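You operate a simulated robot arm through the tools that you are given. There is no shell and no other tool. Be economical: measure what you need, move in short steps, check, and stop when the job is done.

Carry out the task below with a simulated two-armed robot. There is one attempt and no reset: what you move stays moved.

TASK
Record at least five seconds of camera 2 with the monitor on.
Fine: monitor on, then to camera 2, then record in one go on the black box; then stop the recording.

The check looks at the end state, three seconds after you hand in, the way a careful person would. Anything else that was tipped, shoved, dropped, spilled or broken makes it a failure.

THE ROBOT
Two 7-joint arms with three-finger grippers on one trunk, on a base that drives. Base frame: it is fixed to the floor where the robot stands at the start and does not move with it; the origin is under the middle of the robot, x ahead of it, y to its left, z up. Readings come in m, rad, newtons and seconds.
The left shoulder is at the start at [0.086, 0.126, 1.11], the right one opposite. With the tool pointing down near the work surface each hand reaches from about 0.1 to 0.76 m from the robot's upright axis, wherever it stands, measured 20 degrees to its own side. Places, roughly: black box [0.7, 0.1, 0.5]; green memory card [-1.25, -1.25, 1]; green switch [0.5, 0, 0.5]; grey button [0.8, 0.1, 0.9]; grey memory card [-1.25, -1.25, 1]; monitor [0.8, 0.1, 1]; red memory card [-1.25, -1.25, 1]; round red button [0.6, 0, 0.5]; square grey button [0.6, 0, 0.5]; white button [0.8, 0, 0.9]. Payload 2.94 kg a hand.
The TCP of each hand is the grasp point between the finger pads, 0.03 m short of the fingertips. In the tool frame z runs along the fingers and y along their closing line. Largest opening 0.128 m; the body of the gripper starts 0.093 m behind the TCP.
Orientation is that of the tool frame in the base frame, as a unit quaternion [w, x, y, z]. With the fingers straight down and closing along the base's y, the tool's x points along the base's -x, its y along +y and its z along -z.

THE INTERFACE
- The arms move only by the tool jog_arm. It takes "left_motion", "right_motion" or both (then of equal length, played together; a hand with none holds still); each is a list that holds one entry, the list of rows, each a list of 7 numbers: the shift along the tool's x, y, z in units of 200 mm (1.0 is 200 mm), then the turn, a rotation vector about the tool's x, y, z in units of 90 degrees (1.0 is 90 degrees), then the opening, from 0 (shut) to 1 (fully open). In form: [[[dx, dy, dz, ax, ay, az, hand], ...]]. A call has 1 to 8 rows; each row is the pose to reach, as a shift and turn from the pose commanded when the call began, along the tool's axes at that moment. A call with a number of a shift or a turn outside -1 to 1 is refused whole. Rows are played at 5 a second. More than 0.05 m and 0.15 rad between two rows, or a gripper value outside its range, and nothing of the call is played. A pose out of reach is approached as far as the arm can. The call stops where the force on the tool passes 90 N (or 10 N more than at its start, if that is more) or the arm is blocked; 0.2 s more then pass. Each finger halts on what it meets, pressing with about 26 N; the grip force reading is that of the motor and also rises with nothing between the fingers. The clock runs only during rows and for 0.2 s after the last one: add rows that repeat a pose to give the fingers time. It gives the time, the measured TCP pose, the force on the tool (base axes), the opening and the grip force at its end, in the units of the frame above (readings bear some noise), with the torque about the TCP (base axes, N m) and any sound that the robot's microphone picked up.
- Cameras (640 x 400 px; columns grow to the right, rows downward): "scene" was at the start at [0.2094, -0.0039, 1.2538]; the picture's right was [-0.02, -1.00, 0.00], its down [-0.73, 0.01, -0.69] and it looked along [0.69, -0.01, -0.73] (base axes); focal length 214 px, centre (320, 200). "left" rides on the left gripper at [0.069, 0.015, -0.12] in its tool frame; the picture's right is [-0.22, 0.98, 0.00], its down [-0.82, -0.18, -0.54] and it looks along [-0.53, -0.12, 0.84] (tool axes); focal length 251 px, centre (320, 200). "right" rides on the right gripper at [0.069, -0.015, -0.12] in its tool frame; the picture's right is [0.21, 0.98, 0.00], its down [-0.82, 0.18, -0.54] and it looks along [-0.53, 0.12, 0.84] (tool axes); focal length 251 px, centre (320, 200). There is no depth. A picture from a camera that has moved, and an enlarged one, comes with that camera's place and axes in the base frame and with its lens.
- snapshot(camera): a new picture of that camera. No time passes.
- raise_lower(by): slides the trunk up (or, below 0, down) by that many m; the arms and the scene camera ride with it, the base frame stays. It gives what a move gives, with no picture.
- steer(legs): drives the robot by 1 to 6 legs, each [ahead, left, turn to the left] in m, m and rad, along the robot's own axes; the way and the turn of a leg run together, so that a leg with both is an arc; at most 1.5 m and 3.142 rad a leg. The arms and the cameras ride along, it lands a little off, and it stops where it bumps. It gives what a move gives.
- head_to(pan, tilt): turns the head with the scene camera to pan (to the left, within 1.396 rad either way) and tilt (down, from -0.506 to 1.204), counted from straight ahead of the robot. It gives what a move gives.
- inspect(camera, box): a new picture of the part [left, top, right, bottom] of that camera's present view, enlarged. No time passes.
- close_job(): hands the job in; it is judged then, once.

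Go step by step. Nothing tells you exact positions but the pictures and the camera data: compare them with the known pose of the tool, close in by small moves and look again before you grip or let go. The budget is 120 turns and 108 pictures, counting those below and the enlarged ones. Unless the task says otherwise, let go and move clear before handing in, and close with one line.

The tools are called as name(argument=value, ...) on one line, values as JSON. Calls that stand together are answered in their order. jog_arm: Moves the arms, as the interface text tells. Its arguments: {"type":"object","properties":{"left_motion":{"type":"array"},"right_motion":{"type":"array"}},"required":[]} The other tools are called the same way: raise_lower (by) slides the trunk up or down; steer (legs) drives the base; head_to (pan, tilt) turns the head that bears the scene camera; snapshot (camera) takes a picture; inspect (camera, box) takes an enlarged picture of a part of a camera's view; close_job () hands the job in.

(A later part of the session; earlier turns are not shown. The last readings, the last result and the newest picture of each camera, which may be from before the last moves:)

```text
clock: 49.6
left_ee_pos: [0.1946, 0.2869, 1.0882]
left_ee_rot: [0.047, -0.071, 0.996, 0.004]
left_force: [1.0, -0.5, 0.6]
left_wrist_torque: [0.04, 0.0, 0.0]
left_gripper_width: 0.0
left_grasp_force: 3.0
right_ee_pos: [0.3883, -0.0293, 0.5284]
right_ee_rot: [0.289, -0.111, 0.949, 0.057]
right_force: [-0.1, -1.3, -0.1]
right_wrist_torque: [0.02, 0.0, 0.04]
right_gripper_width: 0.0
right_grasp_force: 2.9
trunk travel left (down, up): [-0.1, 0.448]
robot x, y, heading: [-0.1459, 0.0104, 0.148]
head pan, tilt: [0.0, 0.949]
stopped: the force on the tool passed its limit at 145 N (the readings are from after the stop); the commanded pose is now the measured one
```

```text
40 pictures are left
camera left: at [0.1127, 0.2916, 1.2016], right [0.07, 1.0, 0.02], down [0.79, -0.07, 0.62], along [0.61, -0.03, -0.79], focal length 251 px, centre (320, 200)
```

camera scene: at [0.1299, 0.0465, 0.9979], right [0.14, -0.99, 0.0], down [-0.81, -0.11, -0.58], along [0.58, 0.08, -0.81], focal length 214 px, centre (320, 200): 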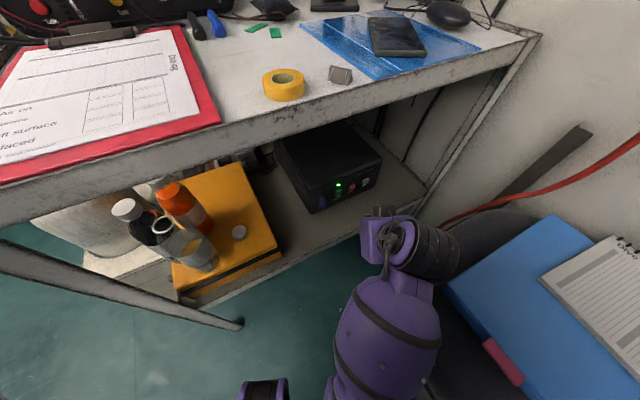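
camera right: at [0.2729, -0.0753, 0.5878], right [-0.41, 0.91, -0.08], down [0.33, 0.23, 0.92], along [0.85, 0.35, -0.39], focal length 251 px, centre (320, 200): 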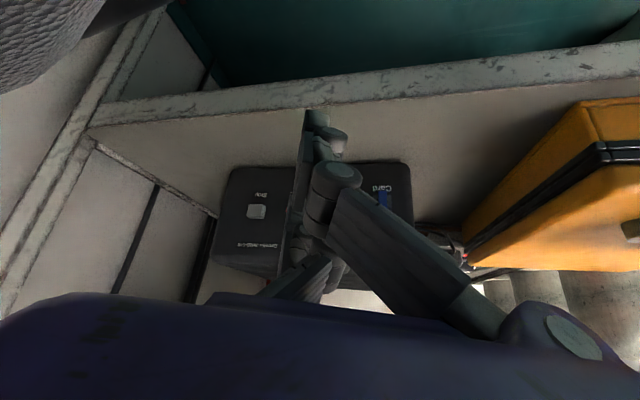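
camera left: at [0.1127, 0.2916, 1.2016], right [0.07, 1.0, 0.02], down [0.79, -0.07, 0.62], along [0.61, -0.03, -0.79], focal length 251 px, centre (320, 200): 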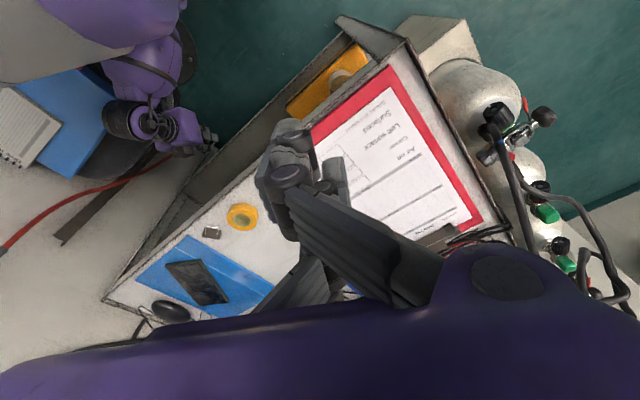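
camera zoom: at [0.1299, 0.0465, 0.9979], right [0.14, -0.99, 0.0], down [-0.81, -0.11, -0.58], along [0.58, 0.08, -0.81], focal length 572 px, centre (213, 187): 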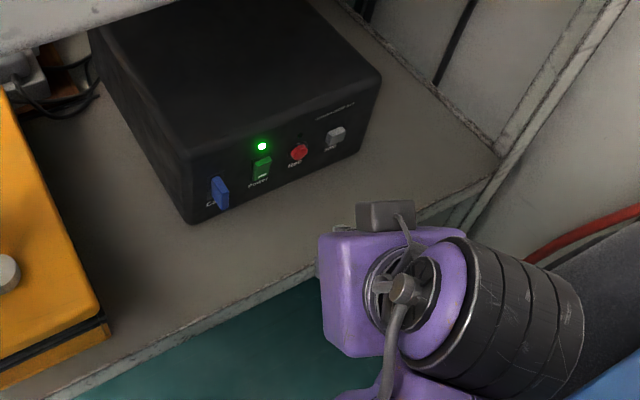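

Nothing in the scene has shifted; the hand dipped and pitched, which points to the folded right elbow meeting the robot's own base. I'll raise the trunk 3 cm to free it, and then extend forward.

raise_lower(by=0.03)

head_to(pan=0, tilt=1.2)

snapshot(camera="scene")

```text
clock: 50.4
left_ee_pos: [0.1943, 0.2889, 1.115]
left_ee_rot: [0.045, -0.07, 0.996, 0.003]
left_force: [-0.2, 0.2, 0.6]
left_wrist_torque: [0.0, -0.01, 0.01]
left_gripper_width: 0.0
left_grasp_force: 3.1
right_ee_pos: [0.3921, -0.0306, 0.5555]
right_ee_rot: [0.289, -0.112, 0.95, 0.047]
right_force: [-0.2, -0.5, 0.0]
right_wrist_torque: [-0.02, -0.01, 0.0]
right_gripper_width: 0.0
right_grasp_force: 2.1
trunk travel left (down, up): [-0.13, 0.418]
robot x, y, heading: [-0.1485, 0.0105, 0.143]
head pan, tilt: [0.0, 0.949]
```

```text
clock: 51.1
left_ee_pos: [0.1938, 0.2878, 1.1171]
left_ee_rot: [0.046, -0.071, 0.996, 0.003]
left_force: [0.0, -1.5, -0.2]
left_wrist_torque: [-0.01, 0.0, -0.04]
left_gripper_width: 0.0003
left_grasp_force: 3.2
right_ee_pos: [0.3896, -0.0321, 0.557]
right_ee_rot: [0.287, -0.112, 0.95, 0.048]
right_force: [-0.1, -0.3, -0.9]
right_wrist_torque: [0.03, 0.0, 0.02]
right_gripper_width: 0.0
right_grasp_force: 3.0
trunk travel left (down, up): [-0.13, 0.418]
robot x, y, heading: [-0.1455, 0.0149, 0.137]
head pan, tilt: [0.0, 1.201]
```

```text
39 pictures are left
camera scene: at [0.1017, 0.0424, 1.0162], right [0.13, -0.99, 0.0], down [-0.92, -0.12, -0.37], along [0.36, 0.05, -0.93], focal length 214 px, centre (320, 200)
```

scene: 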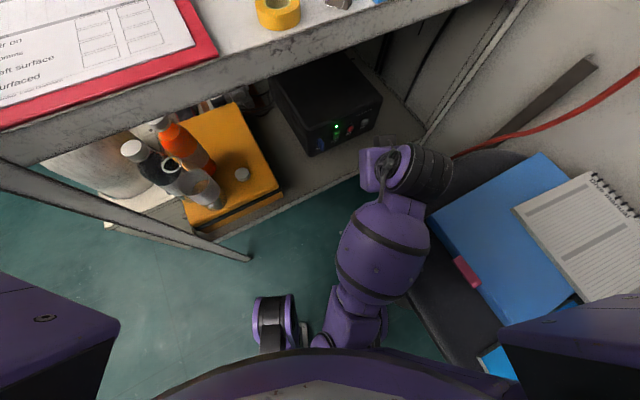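

The forearm is beside the chair but clear. I'll extend the hand forward and down toward Rec in a first stage.

jog_arm(right_motion=[[[-0.04, 0, 0.115, 0, -0.02, 0, 0], [-0.08, 0, 0.23, 0, -0.04, 0, 0], [-0.115, 0, 0.345, 0, -0.06, 0, 0], [-0.15, 0, 0.46, 0, -0.08, 0, 0], [-0.15, 0, 0.46, 0, -0.08, 0, 0]]])

snapshot(camera="scene")

snapshot(camera="right")

```text
clock: 52.3
left_ee_pos: [0.1941, 0.288, 1.1172]
left_ee_rot: [0.047, -0.071, 0.996, 0.003]
left_force: [0.3, -0.1, -0.3]
left_wrist_torque: [0.01, -0.02, 0.01]
left_gripper_width: 0.0001
left_grasp_force: 2.9
right_ee_pos: [0.4202, -0.0092, 0.5304]
right_ee_rot: [0.317, -0.111, 0.941, 0.044]
right_force: [-0.8, 0.3, -0.5]
right_wrist_torque: [-0.01, -0.02, 0.0]
right_gripper_width: 0.0002
right_grasp_force: 2.9
right hand out of reach, approached as far as the arm can: row 1, 2, 3, 4, 5
trunk travel left (down, up): [-0.13, 0.418]
robot x, y, heading: [-0.1433, 0.0079, 0.142]
head pan, tilt: [0.0, 1.201]
```

```text
38 pictures are left
camera scene: at [0.1014, 0.0422, 1.0165], right [0.13, -0.99, 0.0], down [-0.92, -0.12, -0.37], along [0.36, 0.05, -0.93], focal length 214 px, centre (320, 200)
```

scene: 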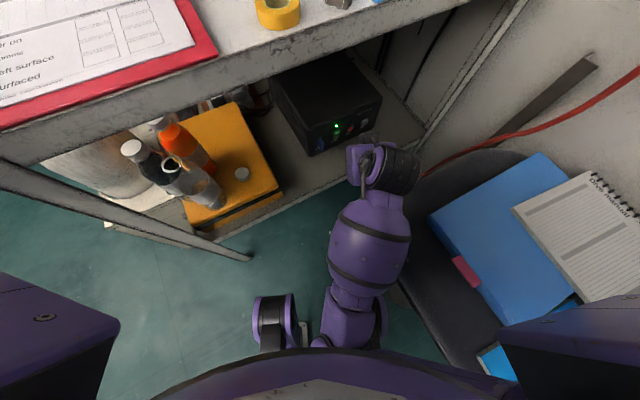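

```text
37 pictures are left
camera right: at [0.3014, -0.054, 0.5838], right [-0.39, 0.91, -0.12], down [0.28, 0.24, 0.93], along [0.88, 0.33, -0.35], focal length 251 px, centre (320, 200)
```

right: 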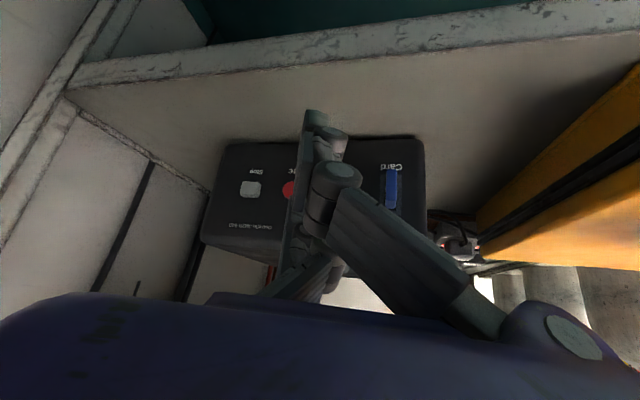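

The arm stops short again, so I'll drive the base forward 6 cm and test whether the arm alone can lower 3 cm.

steer(legs=[[0.06, 0.0, 0.0]])

jog_arm(right_motion=[[[0.045, 0, 0.06, 0, 0, 0, 0], [0.09, 0, 0.12, 0, 0, 0, 0], [0.09, 0, 0.12, 0, 0, 0, 0]]])

snapshot(camera="right")

snapshot(camera="scene")

```text
clock: 53.3
left_ee_pos: [0.2531, 0.297, 1.1177]
left_ee_rot: [0.047, -0.07, 0.996, 0.003]
left_force: [0.5, 0.0, -1.4]
left_wrist_torque: [0.02, 0.05, 0.02]
left_gripper_width: 0.0001
left_grasp_force: 3.0
right_ee_pos: [0.4819, -0.0023, 0.5287]
right_ee_rot: [0.315, -0.107, 0.942, 0.041]
right_force: [-0.1, 0.7, -0.4]
right_wrist_torque: [-0.04, 0.0, 0.01]
right_gripper_width: 0.0
right_grasp_force: 2.9
trunk travel left (down, up): [-0.13, 0.418]
robot x, y, heading: [-0.0917, 0.018, 0.143]
head pan, tilt: [0.0, 1.201]
```

```text
clock: 54.1
left_ee_pos: [0.253, 0.2968, 1.1171]
left_ee_rot: [0.046, -0.071, 0.996, 0.003]
left_force: [-0.2, -0.2, -0.5]
left_wrist_torque: [0.01, 0.01, -0.02]
left_gripper_width: 0.0
left_grasp_force: 2.6
right_ee_pos: [0.4909, 0.0034, 0.5212]
right_ee_rot: [0.33, -0.109, 0.937, 0.038]
right_force: [0.1, 0.2, 1.0]
right_wrist_torque: [0.0, -0.01, 0.03]
right_gripper_width: 0.0001
right_grasp_force: 3.2
right hand out of reach, approached as far as the arm can: row 2, 3
trunk travel left (down, up): [-0.13, 0.418]
robot x, y, heading: [-0.0839, 0.0174, 0.142]
head pan, tilt: [0.0, 1.201]
```

```text
36 pictures are left
camera right: at [0.3694, -0.0411, 0.5718], right [-0.39, 0.91, -0.13], down [0.25, 0.25, 0.94], along [0.89, 0.33, -0.33], focal length 251 px, centre (320, 200)
```

right: 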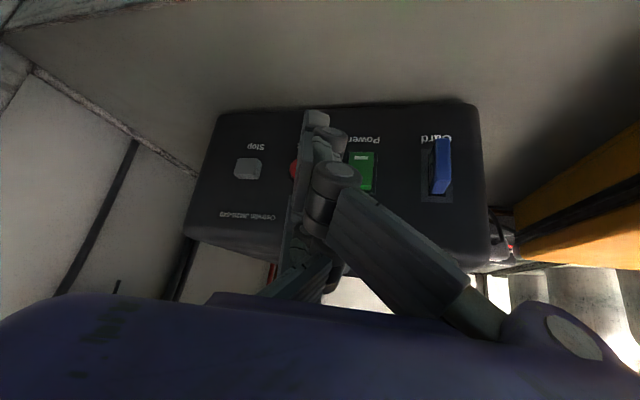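

```text
35 pictures are left
camera scene: at [0.161, 0.0509, 1.0169], right [0.13, -0.99, 0.0], down [-0.92, -0.12, -0.37], along [0.36, 0.05, -0.93], focal length 214 px, centre (320, 200)
```

scene: 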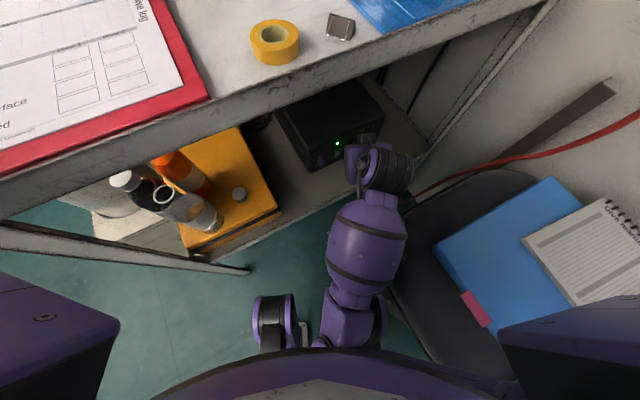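

The hand is lined up but needs to be about 4.5 cm lower. The elbow is next to the chair, so I'll shift the base 4 cm left first, then lower the trunk a little.

steer(legs=[[0.0, 0.04, 0.0]])

raise_lower(by=-0.025)

snapshot(camera="scene")

```text
clock: 55.1
left_ee_pos: [0.2479, 0.336, 1.1174]
left_ee_rot: [0.047, -0.07, 0.996, 0.003]
left_force: [0.0, 0.5, 0.5]
left_wrist_torque: [-0.06, -0.02, 0.0]
left_gripper_width: 0.0
left_grasp_force: 3.2
right_ee_pos: [0.485, 0.0415, 0.5191]
right_ee_rot: [0.328, -0.11, 0.937, 0.039]
right_force: [-0.1, -0.6, -0.6]
right_wrist_torque: [-0.01, 0.01, 0.01]
right_gripper_width: 0.0
right_grasp_force: 2.8
trunk travel left (down, up): [-0.13, 0.418]
robot x, y, heading: [-0.0965, 0.0553, 0.14]
head pan, tilt: [0.0, 1.201]
```

```text
clock: 55.8
left_ee_pos: [0.2417, 0.3347, 1.1078]
left_ee_rot: [0.053, -0.069, 0.996, 0.003]
left_force: [-0.3, 0.7, 0.7]
left_wrist_torque: [-0.01, 0.01, -0.01]
left_gripper_width: 0.0003
left_grasp_force: 3.4
right_ee_pos: [0.4853, 0.049, 0.5112]
right_ee_rot: [0.33, -0.111, 0.936, 0.045]
right_force: [-0.3, 0.4, 0.3]
right_wrist_torque: [0.0, -0.02, 0.02]
right_gripper_width: 0.0001
right_grasp_force: 2.7
trunk travel left (down, up): [-0.105, 0.443]
robot x, y, heading: [-0.0936, 0.0606, 0.141]
head pan, tilt: [0.0, 1.201]
```

```text
34 pictures are left
camera scene: at [0.1603, 0.0908, 1.0009], right [0.14, -0.99, 0.0], down [-0.92, -0.13, -0.36], along [0.36, 0.05, -0.93], focal length 214 px, centre (320, 200)
```

scene: 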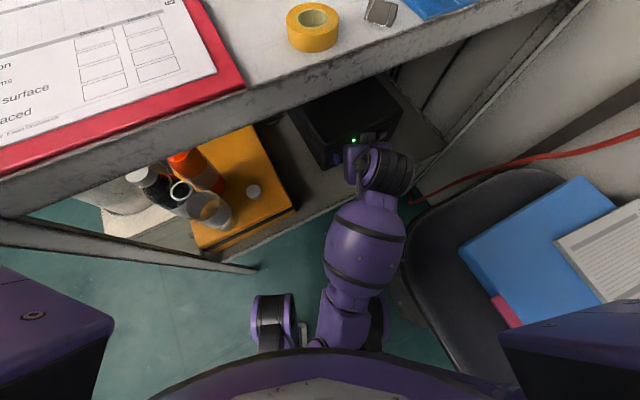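

The robot leans when lowered: the elbow hangs down onto its own base. I need an elbow-up posture: back out, raise the trunk, stretch the arm forward as at the monitor, and then lower with the arm extended.

raise_lower(by=0.03)

steer(legs=[[-0.22, 0.0, 0.0]])

raise_lower(by=0.38)

head_to(pan=0, tilt=0.95)

snapshot(camera="scene")

```text
clock: 56.6
left_ee_pos: [0.2486, 0.3353, 1.1187]
left_ee_rot: [0.046, -0.07, 0.996, 0.003]
left_force: [0.9, 0.0, 0.2]
left_wrist_torque: [-0.02, 0.04, -0.01]
left_gripper_width: 0.0
left_grasp_force: 3.1
right_ee_pos: [0.4843, 0.0369, 0.5192]
right_ee_rot: [0.326, -0.111, 0.938, 0.034]
right_force: [-0.3, 0.5, 0.4]
right_wrist_torque: [-0.02, 0.02, -0.01]
right_gripper_width: 0.0002
right_grasp_force: 3.4
trunk travel left (down, up): [-0.135, 0.413]
robot x, y, heading: [-0.0946, 0.0578, 0.136]
head pan, tilt: [0.0, 1.201]
```

```text
clock: 58.3
left_ee_pos: [0.0298, 0.3052, 1.1225]
left_ee_rot: [0.047, -0.071, 0.996, 0.004]
left_force: [-0.4, -0.2, 0.0]
left_wrist_torque: [0.0, -0.04, -0.04]
left_gripper_width: 0.0
left_grasp_force: 3.0
right_ee_pos: [0.2692, 0.0089, 0.5251]
right_ee_rot: [0.33, -0.112, 0.937, 0.035]
right_force: [0.0, -0.4, -0.1]
right_wrist_torque: [0.01, 0.0, -0.01]
right_gripper_width: 0.0
right_grasp_force: 2.6
trunk travel left (down, up): [-0.135, 0.413]
robot x, y, heading: [-0.3081, 0.0264, 0.143]
head pan, tilt: [0.0, 1.201]
```

```text
clock: 62.0
left_ee_pos: [0.0306, 0.3053, 1.502]
left_ee_rot: [0.045, -0.071, 0.996, 0.003]
left_force: [0.1, -0.3, -1.0]
left_wrist_torque: [-0.05, -0.02, 0.02]
left_gripper_width: 0.0
left_grasp_force: 3.4
right_ee_pos: [0.2677, 0.0093, 0.9032]
right_ee_rot: [0.328, -0.111, 0.938, 0.032]
right_force: [0.3, 0.9, 0.9]
right_wrist_torque: [0.0, 0.02, 0.01]
right_gripper_width: 0.0
right_grasp_force: 2.8
trunk travel left (down, up): [-0.515, 0.033]
robot x, y, heading: [-0.3087, 0.0274, 0.143]
head pan, tilt: [0.0, 1.201]
```

```text
clock: 62.7
left_ee_pos: [0.0309, 0.3053, 1.502]
left_ee_rot: [0.046, -0.071, 0.996, 0.003]
left_force: [-0.3, 0.3, 0.4]
left_wrist_torque: [0.01, -0.01, -0.01]
left_gripper_width: 0.0
left_grasp_force: 2.8
right_ee_pos: [0.2699, 0.0094, 0.9052]
right_ee_rot: [0.328, -0.111, 0.938, 0.032]
right_force: [-0.4, -0.3, -0.7]
right_wrist_torque: [0.03, 0.0, 0.0]
right_gripper_width: 0.0
right_grasp_force: 3.2
trunk travel left (down, up): [-0.515, 0.033]
robot x, y, heading: [-0.3105, 0.0291, 0.144]
head pan, tilt: [0.0, 0.949]
```

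```text
33 pictures are left
camera scene: at [-0.1957, 0.0407, 1.4507], right [0.14, -0.99, 0.0], down [-0.81, -0.12, -0.58], along [0.58, 0.08, -0.81], focal length 214 px, centre (320, 200)
```

scene: 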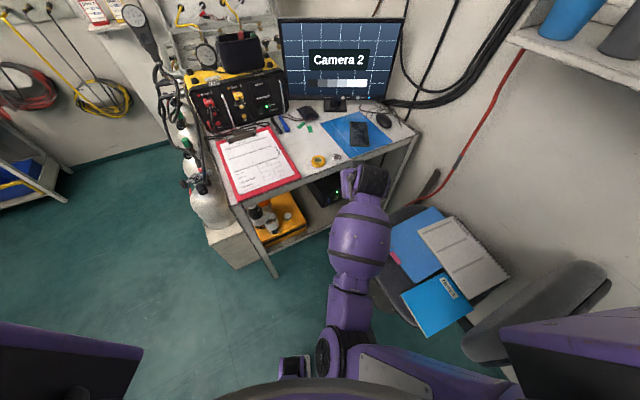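

The base has room. I'll back up 10 cm more, then stretch the hand forward 15 cm and up 9 cm.

steer(legs=[[-0.1, 0.0, 0.0]])

jog_arm(right_motion=[[[-0.108, -0.009, 0.012, 0, -0.005, 0, 0], [-0.216, -0.019, 0.025, 0, -0.01, 0, 0], [-0.324, -0.028, 0.037, 0, -0.015, 0, 0], [-0.432, -0.037, 0.049, 0, -0.02, 0, 0], [-0.54, -0.047, 0.061, 0, -0.025, 0, 0], [-0.649, -0.056, 0.073, 0, -0.03, 0, 0], [-0.757, -0.066, 0.086, 0, -0.035, 0, 0], [-0.865, -0.075, 0.098, 0, -0.04, 0, 0]]])

snapshot(camera="scene")

```text
clock: 63.9
left_ee_pos: [-0.066, 0.2918, 1.5014]
left_ee_rot: [0.046, -0.071, 0.996, 0.002]
left_force: [-0.3, 0.2, -0.7]
left_wrist_torque: [0.02, 0.01, 0.02]
left_gripper_width: 0.0
left_grasp_force: 3.6
right_ee_pos: [0.1721, -0.0047, 0.9042]
right_ee_rot: [0.329, -0.111, 0.937, 0.032]
right_force: [0.9, -0.3, -0.4]
right_wrist_torque: [0.04, -0.02, -0.04]
right_gripper_width: 0.0002
right_grasp_force: 2.2
trunk travel left (down, up): [-0.515, 0.033]
robot x, y, heading: [-0.4071, 0.014, 0.146]
head pan, tilt: [0.0, 0.949]
```

```text
clock: 65.7
left_ee_pos: [-0.0663, 0.2911, 1.5021]
left_ee_rot: [0.047, -0.071, 0.996, 0.004]
left_force: [-1.0, 0.6, 0.7]
left_wrist_torque: [0.01, -0.03, -0.01]
left_gripper_width: 0.0003
left_grasp_force: 3.0
right_ee_pos: [0.319, 0.0135, 0.9996]
right_ee_rot: [0.358, -0.109, 0.927, 0.034]
right_force: [-0.4, 0.9, 0.3]
right_wrist_torque: [0.0, 0.0, -0.03]
right_gripper_width: 0.0
right_grasp_force: 2.5
trunk travel left (down, up): [-0.515, 0.033]
robot x, y, heading: [-0.4062, 0.0177, 0.136]
head pan, tilt: [0.0, 0.949]
```

```text
32 pictures are left
camera scene: at [-0.2826, 0.0029, 1.4671], right [-0.17, -0.99, 0.0], down [-0.67, 0.11, -0.74], along [0.73, -0.12, -0.68], focal length 214 px, centre (320, 200)
```

scene: 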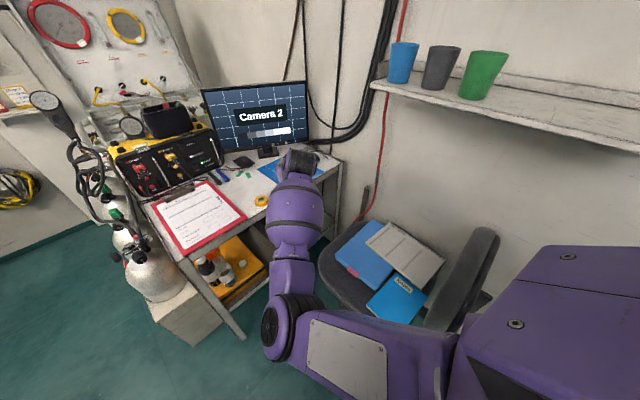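

The elbow is now forward and higher. I'll back up 8 cm and extend 8 cm more to straighten the arm further, then start lowering.

steer(legs=[[-0.1, 0.0, 0.0]])

jog_arm(right_motion=[[[-0.08, -0.01, 0.065, 0, 0, 0, 0], [-0.16, -0.02, 0.13, 0, 0, 0, 0], [-0.24, -0.03, 0.195, 0, 0, 0, 0], [-0.32, -0.04, 0.26, 0, 0, 0, 0]]])

raise_lower(by=-0.3)

snapshot(camera="scene")

```text
clock: 66.8
left_ee_pos: [-0.1628, 0.277, 1.5008]
left_ee_rot: [0.045, -0.07, 0.996, 0.003]
left_force: [0.3, 0.2, 0.3]
left_wrist_torque: [-0.01, -0.01, -0.03]
left_gripper_width: 0.0
left_grasp_force: 2.9
right_ee_pos: [0.22, -0.0035, 0.9997]
right_ee_rot: [0.357, -0.108, 0.927, 0.034]
right_force: [-0.4, 0.0, 0.4]
right_wrist_torque: [0.02, -0.01, 0.01]
right_gripper_width: 0.0001
right_grasp_force: 2.9
trunk travel left (down, up): [-0.515, 0.033]
robot x, y, heading: [-0.505, -0.0003, 0.145]
head pan, tilt: [0.0, 0.949]
```

```text
clock: 67.8
left_ee_pos: [-0.1647, 0.276, 1.5018]
left_ee_rot: [0.046, -0.07, 0.996, 0.004]
left_force: [0.7, -0.8, -0.2]
left_wrist_torque: [0.01, 0.03, 0.01]
left_gripper_width: 0.0
left_grasp_force: 3.2
right_ee_pos: [0.3038, 0.0071, 1.0045]
right_ee_rot: [0.358, -0.108, 0.927, 0.034]
right_force: [-0.4, 0.3, 0.3]
right_wrist_torque: [-0.01, -0.01, 0.02]
right_gripper_width: 0.0
right_grasp_force: 2.8
trunk travel left (down, up): [-0.515, 0.033]
robot x, y, heading: [-0.5055, -0.0001, 0.139]
head pan, tilt: [0.0, 0.949]
```

```text
clock: 70.8
left_ee_pos: [-0.1664, 0.2762, 1.2017]
left_ee_rot: [0.046, -0.07, 0.996, 0.003]
left_force: [-0.3, -0.8, -1.1]
left_wrist_torque: [0.02, -0.02, -0.01]
left_gripper_width: 0.0001
left_grasp_force: 2.7
right_ee_pos: [0.2997, 0.0075, 0.7044]
right_ee_rot: [0.358, -0.107, 0.927, 0.033]
right_force: [0.1, -0.3, 0.0]
right_wrist_torque: [-0.03, 0.0, -0.01]
right_gripper_width: 0.0
right_grasp_force: 3.0
trunk travel left (down, up): [-0.215, 0.333]
robot x, y, heading: [-0.5043, 0.0019, 0.142]
head pan, tilt: [0.0, 0.949]
```

```text
31 pictures are left
camera scene: at [-0.2687, -0.0263, 1.1641], right [-0.5, -0.87, 0.0], down [-0.45, 0.26, -0.86], along [0.74, -0.43, -0.52], focal length 214 px, centre (320, 200)
```

scene: 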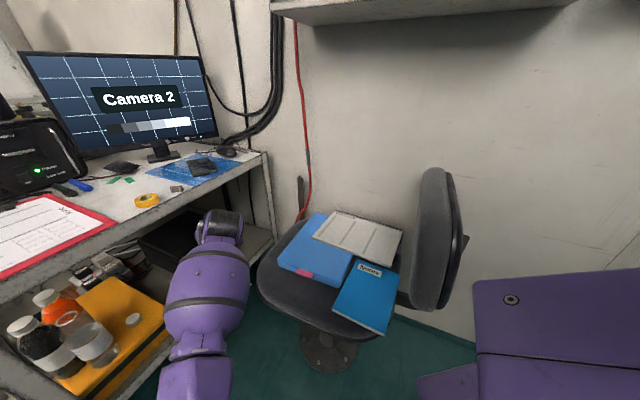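

Lowering went cleanly and the hand is left of the chair. I'll lower the rest of the way, and re-centre the head.

raise_lower(by=-0.205)

head_to(pan=0.3, tilt=0.9)

snapshot(camera="scene")

snapshot(camera="right")

```text
clock: 73.0
left_ee_pos: [-0.1662, 0.2765, 0.9959]
left_ee_rot: [0.047, -0.07, 0.996, 0.003]
left_force: [0.0, -0.1, 0.4]
left_wrist_torque: [0.0, -0.02, -0.02]
left_gripper_width: 0.0002
left_grasp_force: 2.8
right_ee_pos: [0.3002, 0.0068, 0.5009]
right_ee_rot: [0.358, -0.107, 0.927, 0.034]
right_force: [0.6, -0.2, 0.3]
right_wrist_torque: [-0.02, 0.03, 0.0]
right_gripper_width: 0.0
right_grasp_force: 2.7
trunk travel left (down, up): [-0.01, 0.538]
robot x, y, heading: [-0.5052, -0.0018, 0.138]
head pan, tilt: [0.0, 0.949]
```

```text
clock: 73.8
left_ee_pos: [-0.1658, 0.2774, 0.9975]
left_ee_rot: [0.047, -0.07, 0.996, 0.003]
left_force: [-0.8, 0.4, -0.2]
left_wrist_torque: [0.0, -0.02, 0.02]
left_gripper_width: 0.0
left_grasp_force: 2.9
right_ee_pos: [0.3012, 0.0076, 0.4996]
right_ee_rot: [0.357, -0.108, 0.927, 0.034]
right_force: [-0.1, -0.8, 0.0]
right_wrist_torque: [-0.02, 0.04, -0.02]
right_gripper_width: 0.0
right_grasp_force: 2.7
trunk travel left (down, up): [-0.01, 0.538]
robot x, y, heading: [-0.5, -0.0004, 0.144]
head pan, tilt: [0.3, 0.901]
```

```text
30 pictures are left
camera scene: at [-0.1949, -0.0126, 0.9564], right [-0.45, -0.89, 0.0], down [-0.39, 0.19, -0.9], along [0.81, -0.4, -0.43], focal length 214 px, centre (320, 200)
```

scene: 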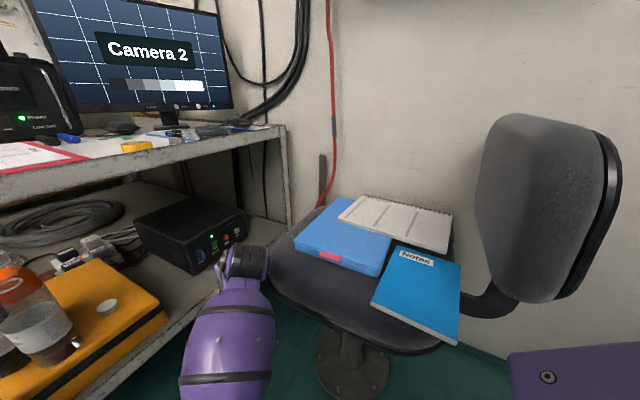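

```text
29 pictures are left
camera right: at [0.1762, -0.0361, 0.5427], right [-0.37, 0.91, -0.16], down [0.2, 0.24, 0.95], along [0.91, 0.32, -0.27], focal length 251 px, centre (320, 200)
```

right: 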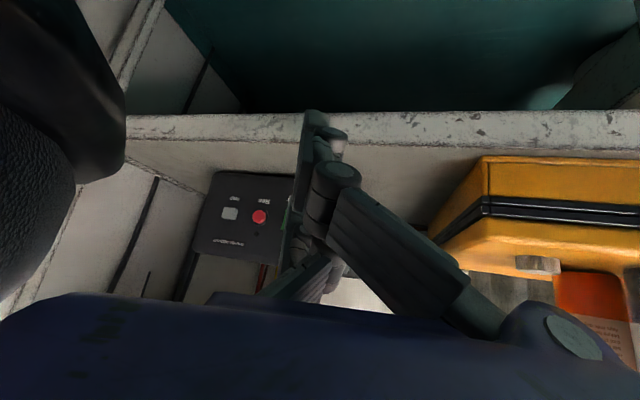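

The recorder panel is in plain view, with the chair seat close on the right and the yellow case on the left. I'll shift 2 cm left and drive 12 cm ahead between them.

steer(legs=[[0.0, 0.02, 0.0], [0.12, 0.0, 0.0]])

snapshot(camera="right")

snapshot(camera="scene")

```text
clock: 75.5
left_ee_pos: [-0.0478, 0.3106, 0.9979]
left_ee_rot: [0.046, -0.069, 0.997, 0.003]
left_force: [-0.1, 0.1, -0.9]
left_wrist_torque: [-0.01, 0.04, -0.01]
left_gripper_width: 0.0
left_grasp_force: 2.4
right_ee_pos: [0.4159, 0.041, 0.5003]
right_ee_rot: [0.358, -0.106, 0.927, 0.032]
right_force: [0.5, -0.2, -0.4]
right_wrist_torque: [-0.02, 0.02, 0.0]
right_gripper_width: 0.0
right_grasp_force: 3.0
trunk travel left (down, up): [-0.01, 0.538]
robot x, y, heading: [-0.3908, 0.0352, 0.133]
head pan, tilt: [0.3, 0.901]
```

```text
28 pictures are left
camera right: at [0.2915, -0.0023, 0.5424], right [-0.37, 0.92, -0.16], down [0.2, 0.24, 0.95], along [0.91, 0.32, -0.27], focal length 251 px, centre (320, 200)
```

right: 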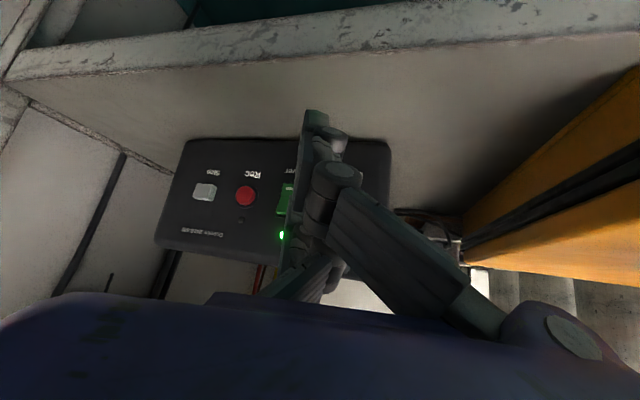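

```text
27 pictures are left
camera scene: at [-0.0791, 0.0231, 0.9562], right [-0.45, -0.9, 0.0], down [-0.39, 0.19, -0.9], along [0.81, -0.4, -0.43], focal length 214 px, centre (320, 200)
```

scene: 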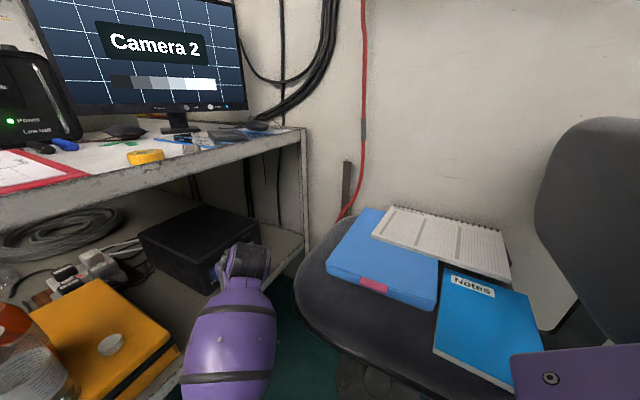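

The ray positions agree: Rec (0.561, 0.0085, 0.4795), Stop (0.593, -0.034, 0.479). I'll drive 5.5 cm ahead, then align the upper finger in front of Rec with the arm.

steer(legs=[[0.055, -0.02, 0.0]])

jog_arm(right_motion=[[[0.03, -0.06, 0.05, 0, 0, 0, 0], [0.06, -0.12, 0.1, 0, 0, 0, 0], [0.087, -0.185, 0.148, 0, 0, 0, 0], [0.087, -0.185, 0.148, 0, 0, 0, 0]]])

snapshot(camera="right")

inspect(camera="scene", box=[130, 190, 330, 315])

```text
clock: 76.5
left_ee_pos: [0.0103, 0.2992, 0.9965]
left_ee_rot: [0.047, -0.067, 0.997, 0.003]
left_force: [0.3, -0.4, -0.8]
left_wrist_torque: [-0.03, 0.03, 0.04]
left_gripper_width: 0.0
left_grasp_force: 3.2
right_ee_pos: [0.4742, 0.0284, 0.4991]
right_ee_rot: [0.357, -0.107, 0.927, 0.034]
right_force: [-0.5, -0.2, 0.4]
right_wrist_torque: [0.0, 0.02, 0.04]
right_gripper_width: 0.0
right_grasp_force: 2.7
trunk travel left (down, up): [-0.01, 0.538]
robot x, y, heading: [-0.3327, 0.0251, 0.139]
head pan, tilt: [0.3, 0.901]
```

```text
clock: 77.5
left_ee_pos: [0.0082, 0.2981, 0.9965]
left_ee_rot: [0.046, -0.068, 0.997, 0.003]
left_force: [-0.2, 0.1, -0.8]
left_wrist_torque: [0.02, -0.04, -0.01]
left_gripper_width: 0.0
left_grasp_force: 3.0
right_ee_pos: [0.4873, -0.008, 0.4671]
right_ee_rot: [0.358, -0.105, 0.927, 0.032]
right_force: [0.4, 0.8, -0.1]
right_wrist_torque: [0.03, 0.0, -0.02]
right_gripper_width: 0.0
right_grasp_force: 2.9
trunk travel left (down, up): [-0.01, 0.538]
robot x, y, heading: [-0.3316, 0.027, 0.134]
head pan, tilt: [0.3, 0.901]
```

```text
26 pictures are left
camera right: at [0.3635, -0.0503, 0.5099], right [-0.37, 0.92, -0.16], down [0.2, 0.24, 0.95], along [0.91, 0.32, -0.27], focal length 251 px, centre (320, 200)
```

right: 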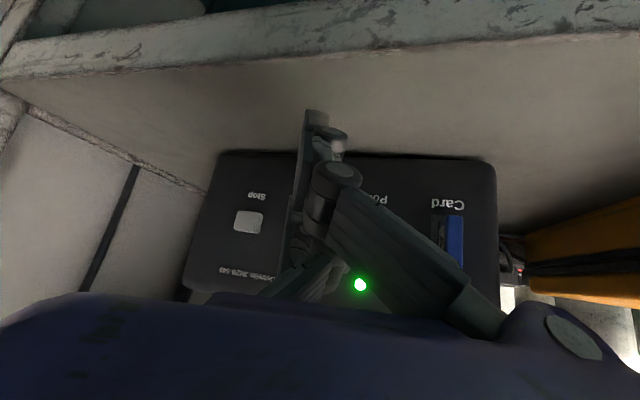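

```text
3.20 times, centred on (230, 252) of scene
camera zoom: at [-0.0308, 0.0789, 0.9215], right [0.35, -0.94, 0.0], down [-0.71, -0.26, -0.66], along [0.62, 0.23, -0.75], focal length 686 px, centre (608, 32)
```

zoom: 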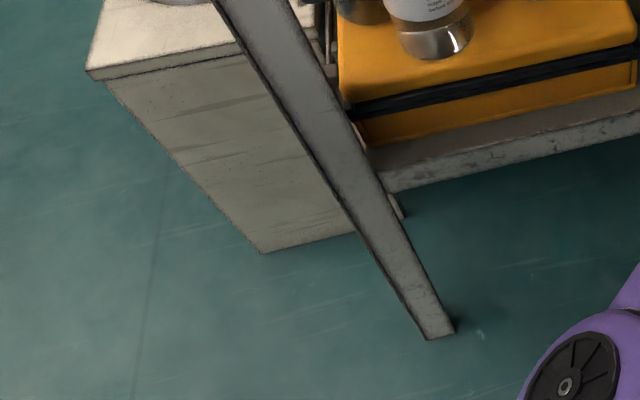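

snapshot(camera="scene")

```text
24 pictures are left
camera scene: at [-0.0308, 0.0789, 0.9215], right [0.35, -0.94, 0.0], down [-0.71, -0.26, -0.66], along [0.62, 0.23, -0.75], focal length 214 px, centre (320, 200)
```

scene: 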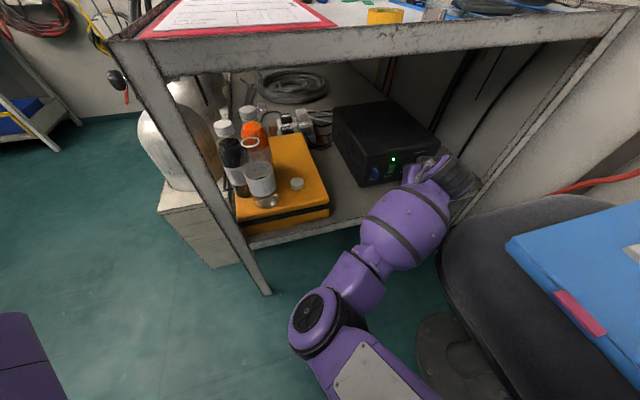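

The hand is in front of Rec. I'll approach 70% of the remaining way.

jog_arm(right_motion=[[[-0.06, 0.014, 0.054, 0, 0, 0, 0], [-0.119, 0.027, 0.107, 0, 0, 0, 0], [-0.119, 0.027, 0.107, 0, 0, 0, 0]]])

inspect(camera="scene", box=[320, 90, 480, 190])

inspect(camera="right", box=[180, 80, 420, 230])

```text
clock: 78.3
left_ee_pos: [0.0091, 0.2988, 0.9957]
left_ee_rot: [0.047, -0.068, 0.997, 0.004]
left_force: [-0.6, 0.2, -0.5]
left_wrist_torque: [0.0, 0.0, 0.02]
left_gripper_width: 0.0
left_grasp_force: 2.4
right_ee_pos: [0.517, 0.0047, 0.465]
right_ee_rot: [0.358, -0.106, 0.927, 0.033]
right_force: [-0.1, 0.1, -0.3]
right_wrist_torque: [0.03, -0.01, -0.04]
right_gripper_width: 0.0001
right_grasp_force: 2.6
trunk travel left (down, up): [-0.01, 0.538]
robot x, y, heading: [-0.3343, 0.0245, 0.135]
head pan, tilt: [0.3, 0.901]
```

```text
4.00 times, centred on (400, 140) of scene
camera zoom: at [-0.0309, 0.0787, 0.9213], right [0.34, -0.94, 0.0], down [-0.71, -0.26, -0.66], along [0.61, 0.23, -0.76], focal length 858 px, centre (0, 440)
```

zoom: 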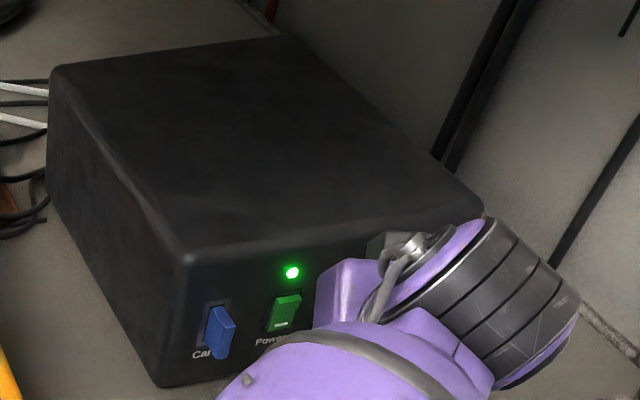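

```text
2.67 times, centred on (300, 155) of right
camera zoom: at [0.3928, -0.0381, 0.508], right [-0.37, 0.92, -0.16], down [0.2, 0.24, 0.95], along [0.91, 0.32, -0.27], focal length 670 px, centre (373, 320)
```

zoom: 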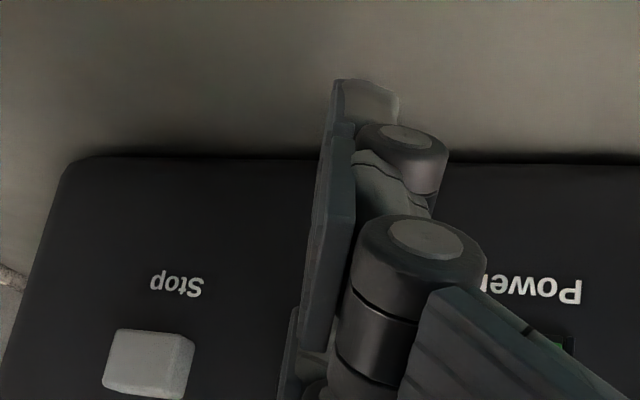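

The finger is aligned with Rec. Now I'll press it gently in millimetre steps.

jog_arm(right_motion=[[[-0.03, 0.006, 0.026, 0, 0, 0, 0], [-0.045, 0.009, 0.039, 0, 0, 0, 0], [-0.053, 0.011, 0.046, 0, 0, 0, 0], [-0.06, 0.013, 0.053, 0, 0, 0, 0], [-0.066, 0.014, 0.058, 0, 0, 0, 0]]])

inspect(camera="scene", box=[320, 90, 480, 190])

```text
clock: 79.5
left_ee_pos: [0.0041, 0.2969, 0.9992]
left_ee_rot: [0.048, -0.068, 0.997, 0.003]
left_force: [0.2, -0.8, 0.7]
left_wrist_torque: [0.0, -0.02, 0.02]
left_gripper_width: 0.0
left_grasp_force: 3.2
right_ee_pos: [0.529, 0.0071, 0.4658]
right_ee_rot: [0.353, -0.104, 0.929, 0.032]
right_force: [-81.5, -20.7, 5.7]
right_wrist_torque: [0.3, -1.14, -0.56]
right_gripper_width: 0.0
right_grasp_force: 2.9
trunk travel left (down, up): [-0.01, 0.538]
robot x, y, heading: [-0.3301, 0.0219, 0.135]
head pan, tilt: [0.3, 0.901]
heard: click
```

```text
4.00 times, centred on (400, 140) of scene
camera zoom: at [-0.0354, 0.0771, 0.9225], right [0.34, -0.94, 0.0], down [-0.71, -0.26, -0.66], along [0.62, 0.22, -0.75], focal length 858 px, centre (0, 440)
```

zoom: 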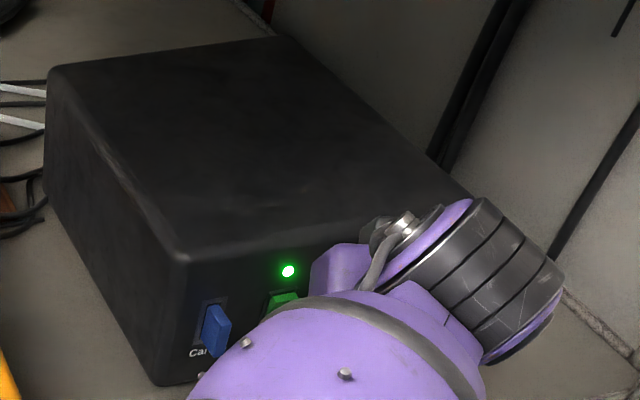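

Click: Rec is pressed. I'll back off and check the recording indicator.

jog_arm(right_motion=[[[0.066, -0.014, -0.058, 0, 0, 0, 0], [0.125, -0.027, -0.112, 0, 0, 0, 0], [0.185, -0.041, -0.165, 0, 0, 0, 0], [0.185, -0.041, -0.165, 0, 0, 0, 0]]])

snapshot(camera="right")

inspect(camera="scene", box=[320, 90, 480, 190])

```text
clock: 80.5
left_ee_pos: [0.0097, 0.3, 0.9965]
left_ee_rot: [0.046, -0.068, 0.997, 0.004]
left_force: [-0.5, 0.3, -0.3]
left_wrist_torque: [0.01, -0.03, 0.0]
left_gripper_width: 0.0
left_grasp_force: 3.1
right_ee_pos: [0.488, -0.0085, 0.4677]
right_ee_rot: [0.359, -0.106, 0.927, 0.034]
right_force: [0.4, -0.3, -0.3]
right_wrist_torque: [0.03, 0.02, 0.01]
right_gripper_width: 0.0
right_grasp_force: 3.2
trunk travel left (down, up): [-0.01, 0.538]
robot x, y, heading: [-0.333, 0.0231, 0.135]
head pan, tilt: [0.3, 0.901]
```

```text
20 pictures are left
camera right: at [0.3633, -0.0503, 0.5109], right [-0.37, 0.92, -0.16], down [0.2, 0.24, 0.95], along [0.91, 0.32, -0.27], focal length 251 px, centre (320, 200)
```

right: 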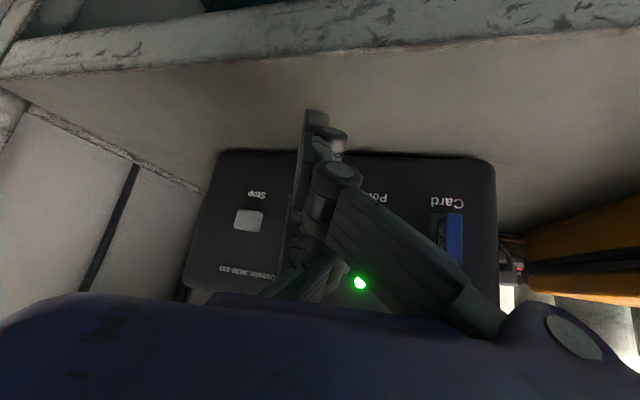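

```text
4.00 times, centred on (400, 140) of scene
camera zoom: at [-0.031, 0.0785, 0.921], right [0.34, -0.94, 0.0], down [-0.71, -0.26, -0.65], along [0.61, 0.22, -0.76], focal length 858 px, centre (0, 440)
```

zoom: 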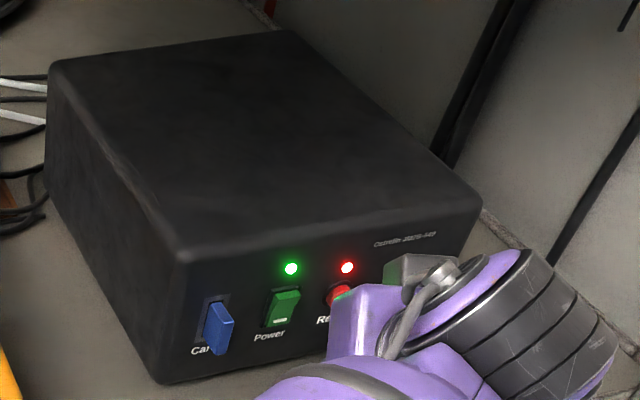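

The red recording LED is lit and the box hasn't moved. While it records I'll shift parallel to the face in front of Stop.

jog_arm(right_motion=[[[-0.026, -0.081, 0.025, 0, 0, 0, 0], [-0.052, -0.162, 0.05, 0, 0, 0, 0], [-0.078, -0.243, 0.076, 0, 0, 0, 0], [-0.078, -0.243, 0.076, 0, 0, 0, 0], [-0.078, -0.243, 0.076, 0, 0, 0, 0]]])

snapshot(camera="right")

snapshot(camera="scene")

```text
clock: 81.7
left_ee_pos: [0.0089, 0.2983, 0.997]
left_ee_rot: [0.046, -0.069, 0.997, 0.003]
left_force: [-0.6, -0.4, -0.7]
left_wrist_torque: [-0.01, -0.01, 0.03]
left_gripper_width: 0.0001
left_grasp_force: 3.0
right_ee_pos: [0.5214, -0.0471, 0.4673]
right_ee_rot: [0.357, -0.106, 0.927, 0.034]
right_force: [0.6, -0.4, 0.3]
right_wrist_torque: [0.01, 0.02, -0.01]
right_gripper_width: 0.0001
right_grasp_force: 3.2
trunk travel left (down, up): [-0.01, 0.538]
robot x, y, heading: [-0.3345, 0.0259, 0.136]
head pan, tilt: [0.3, 0.901]
```

```text
18 pictures are left
camera right: at [0.3964, -0.0907, 0.5095], right [-0.37, 0.92, -0.16], down [0.2, 0.24, 0.95], along [0.91, 0.32, -0.27], focal length 251 px, centre (320, 200)
```

right: 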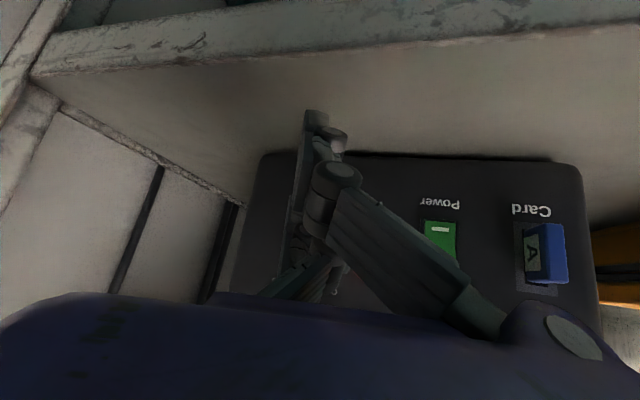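

```text
17 pictures are left
camera scene: at [-0.031, 0.0784, 0.9209], right [0.34, -0.94, 0.0], down [-0.71, -0.26, -0.65], along [0.61, 0.22, -0.76], focal length 214 px, centre (320, 200)
```

scene: 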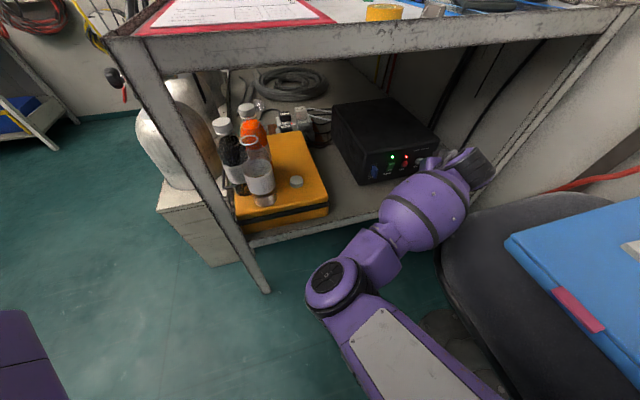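

Aligned in front of Stop. I'll approach slowly while the recording runs on.

jog_arm(right_motion=[[[0, 0, 0, 0, 0, 0, 0], [0, 0, 0, 0, 0, 0, 0], [0, 0, 0, 0, 0, 0, 0], [0, 0, 0, 0, 0, 0, 0], [-0.03, 0.004, 0.027, 0, 0, 0, 0], [-0.06, 0.008, 0.054, 0, 0, 0, 0], [-0.104, 0.015, 0.093, 0, 0, 0, 0], [-0.104, 0.015, 0.093, 0, 0, 0, 0]]])

jog_arm(right_motion=[[[0, 0, 0, 0, 0, 0, 0], [0, 0, 0, 0, 0, 0, 0], [0, 0, 0, 0, 0, 0, 0], [0, 0, 0, 0, 0, 0, 0], [0, 0, 0, 0, 0, 0, 0], [0, 0, 0, 0, 0, 0, 0], [0, 0, 0, 0, 0, 0, 0], [0, 0, 0, 0, 0, 0, 0]]])

inspect(camera="right", box=[180, 80, 420, 230])

inspect(camera="scene", box=[320, 90, 520, 215])

```text
clock: 83.5
left_ee_pos: [0.0081, 0.2997, 0.9958]
left_ee_rot: [0.047, -0.068, 0.997, 0.003]
left_force: [0.6, 0.6, 0.1]
left_wrist_torque: [0.0, 0.0, 0.03]
left_gripper_width: 0.0001
left_grasp_force: 2.7
right_ee_pos: [0.5472, -0.04, 0.4668]
right_ee_rot: [0.358, -0.106, 0.927, 0.033]
right_force: [0.8, -0.2, -0.9]
right_wrist_torque: [-0.02, -0.02, -0.01]
right_gripper_width: 0.0001
right_grasp_force: 3.5
trunk travel left (down, up): [-0.01, 0.538]
robot x, y, heading: [-0.3345, 0.0261, 0.135]
head pan, tilt: [0.3, 0.901]
```

```text
clock: 85.3
left_ee_pos: [0.009, 0.2999, 0.9967]
left_ee_rot: [0.046, -0.068, 0.997, 0.003]
left_force: [0.2, -0.3, -0.6]
left_wrist_torque: [0.0, 0.02, 0.0]
left_gripper_width: 0.0
left_grasp_force: 2.8
right_ee_pos: [0.5492, -0.039, 0.466]
right_ee_rot: [0.358, -0.105, 0.927, 0.033]
right_force: [-0.3, -0.3, 0.2]
right_wrist_torque: [-0.03, 0.03, 0.01]
right_gripper_width: 0.0003
right_grasp_force: 2.8
trunk travel left (down, up): [-0.01, 0.538]
robot x, y, heading: [-0.3305, 0.0242, 0.13]
head pan, tilt: [0.3, 0.901]
```

```text
2.67 times, centred on (300, 155) of right
camera zoom: at [0.4235, -0.0827, 0.5095], right [-0.37, 0.92, -0.16], down [0.2, 0.24, 0.95], along [0.91, 0.32, -0.27], focal length 670 px, centre (373, 320)
```

zoom: 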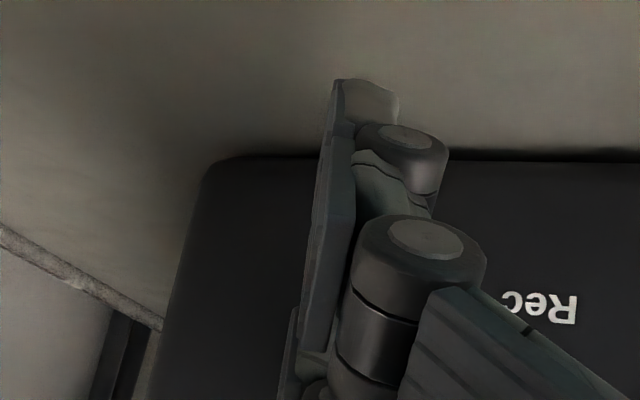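

```text
3.20 times, centred on (420, 152) of scene
camera zoom: at [-0.0311, 0.0784, 0.9209], right [0.34, -0.94, 0.0], down [-0.71, -0.26, -0.65], along [0.61, 0.22, -0.76], focal length 686 px, centre (0, 352)
```

zoom: 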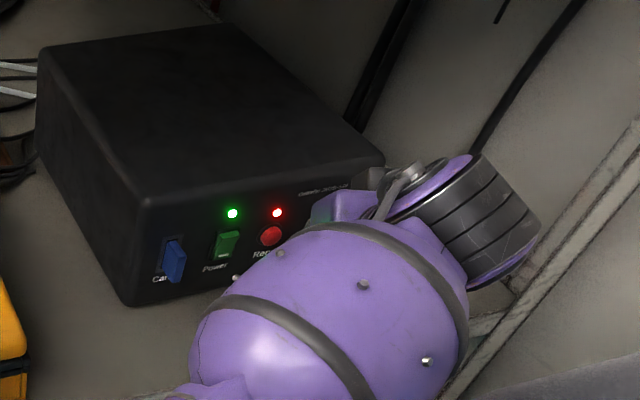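

Recording is still on after 6 s. Now I'll press Stop in small steps.

jog_arm(right_motion=[[[0, 0, 0, 0, 0, 0, 0], [0, 0, 0, 0, 0, 0, 0], [0, 0, 0, 0, 0, 0, 0], [-0.022, 0.004, 0.02, 0, 0, 0, 0], [-0.033, 0.006, 0.03, 0, 0, 0, 0], [-0.041, 0.008, 0.036, 0, 0, 0, 0], [-0.048, 0.009, 0.043, 0, 0, 0, 0]]])

inspect(camera="scene", box=[320, 90, 520, 215])

```text
clock: 86.9
left_ee_pos: [0.0077, 0.299, 0.9972]
left_ee_rot: [0.047, -0.068, 0.997, 0.003]
left_force: [0.5, 0.1, 0.1]
left_wrist_torque: [0.0, 0.0, 0.0]
left_gripper_width: 0.0
left_grasp_force: 3.0
right_ee_pos: [0.5576, -0.0364, 0.4662]
right_ee_rot: [0.358, -0.105, 0.927, 0.033]
right_force: [-12.9, -4.6, -0.9]
right_wrist_torque: [0.08, -0.15, -0.13]
right_gripper_width: 0.0
right_grasp_force: 2.5
trunk travel left (down, up): [-0.01, 0.538]
robot x, y, heading: [-0.3317, 0.0275, 0.135]
head pan, tilt: [0.3, 0.901]
heard: click
```

```text
3.20 times, centred on (420, 152) of scene
camera zoom: at [-0.0317, 0.078, 0.9211], right [0.34, -0.94, 0.0], down [-0.71, -0.26, -0.65], along [0.61, 0.22, -0.76], focal length 686 px, centre (0, 352)
```

zoom: 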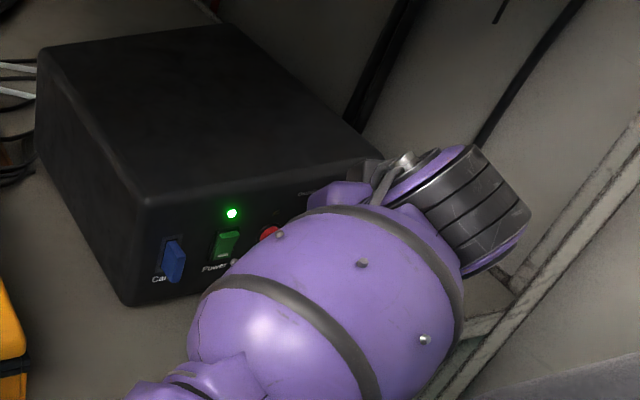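

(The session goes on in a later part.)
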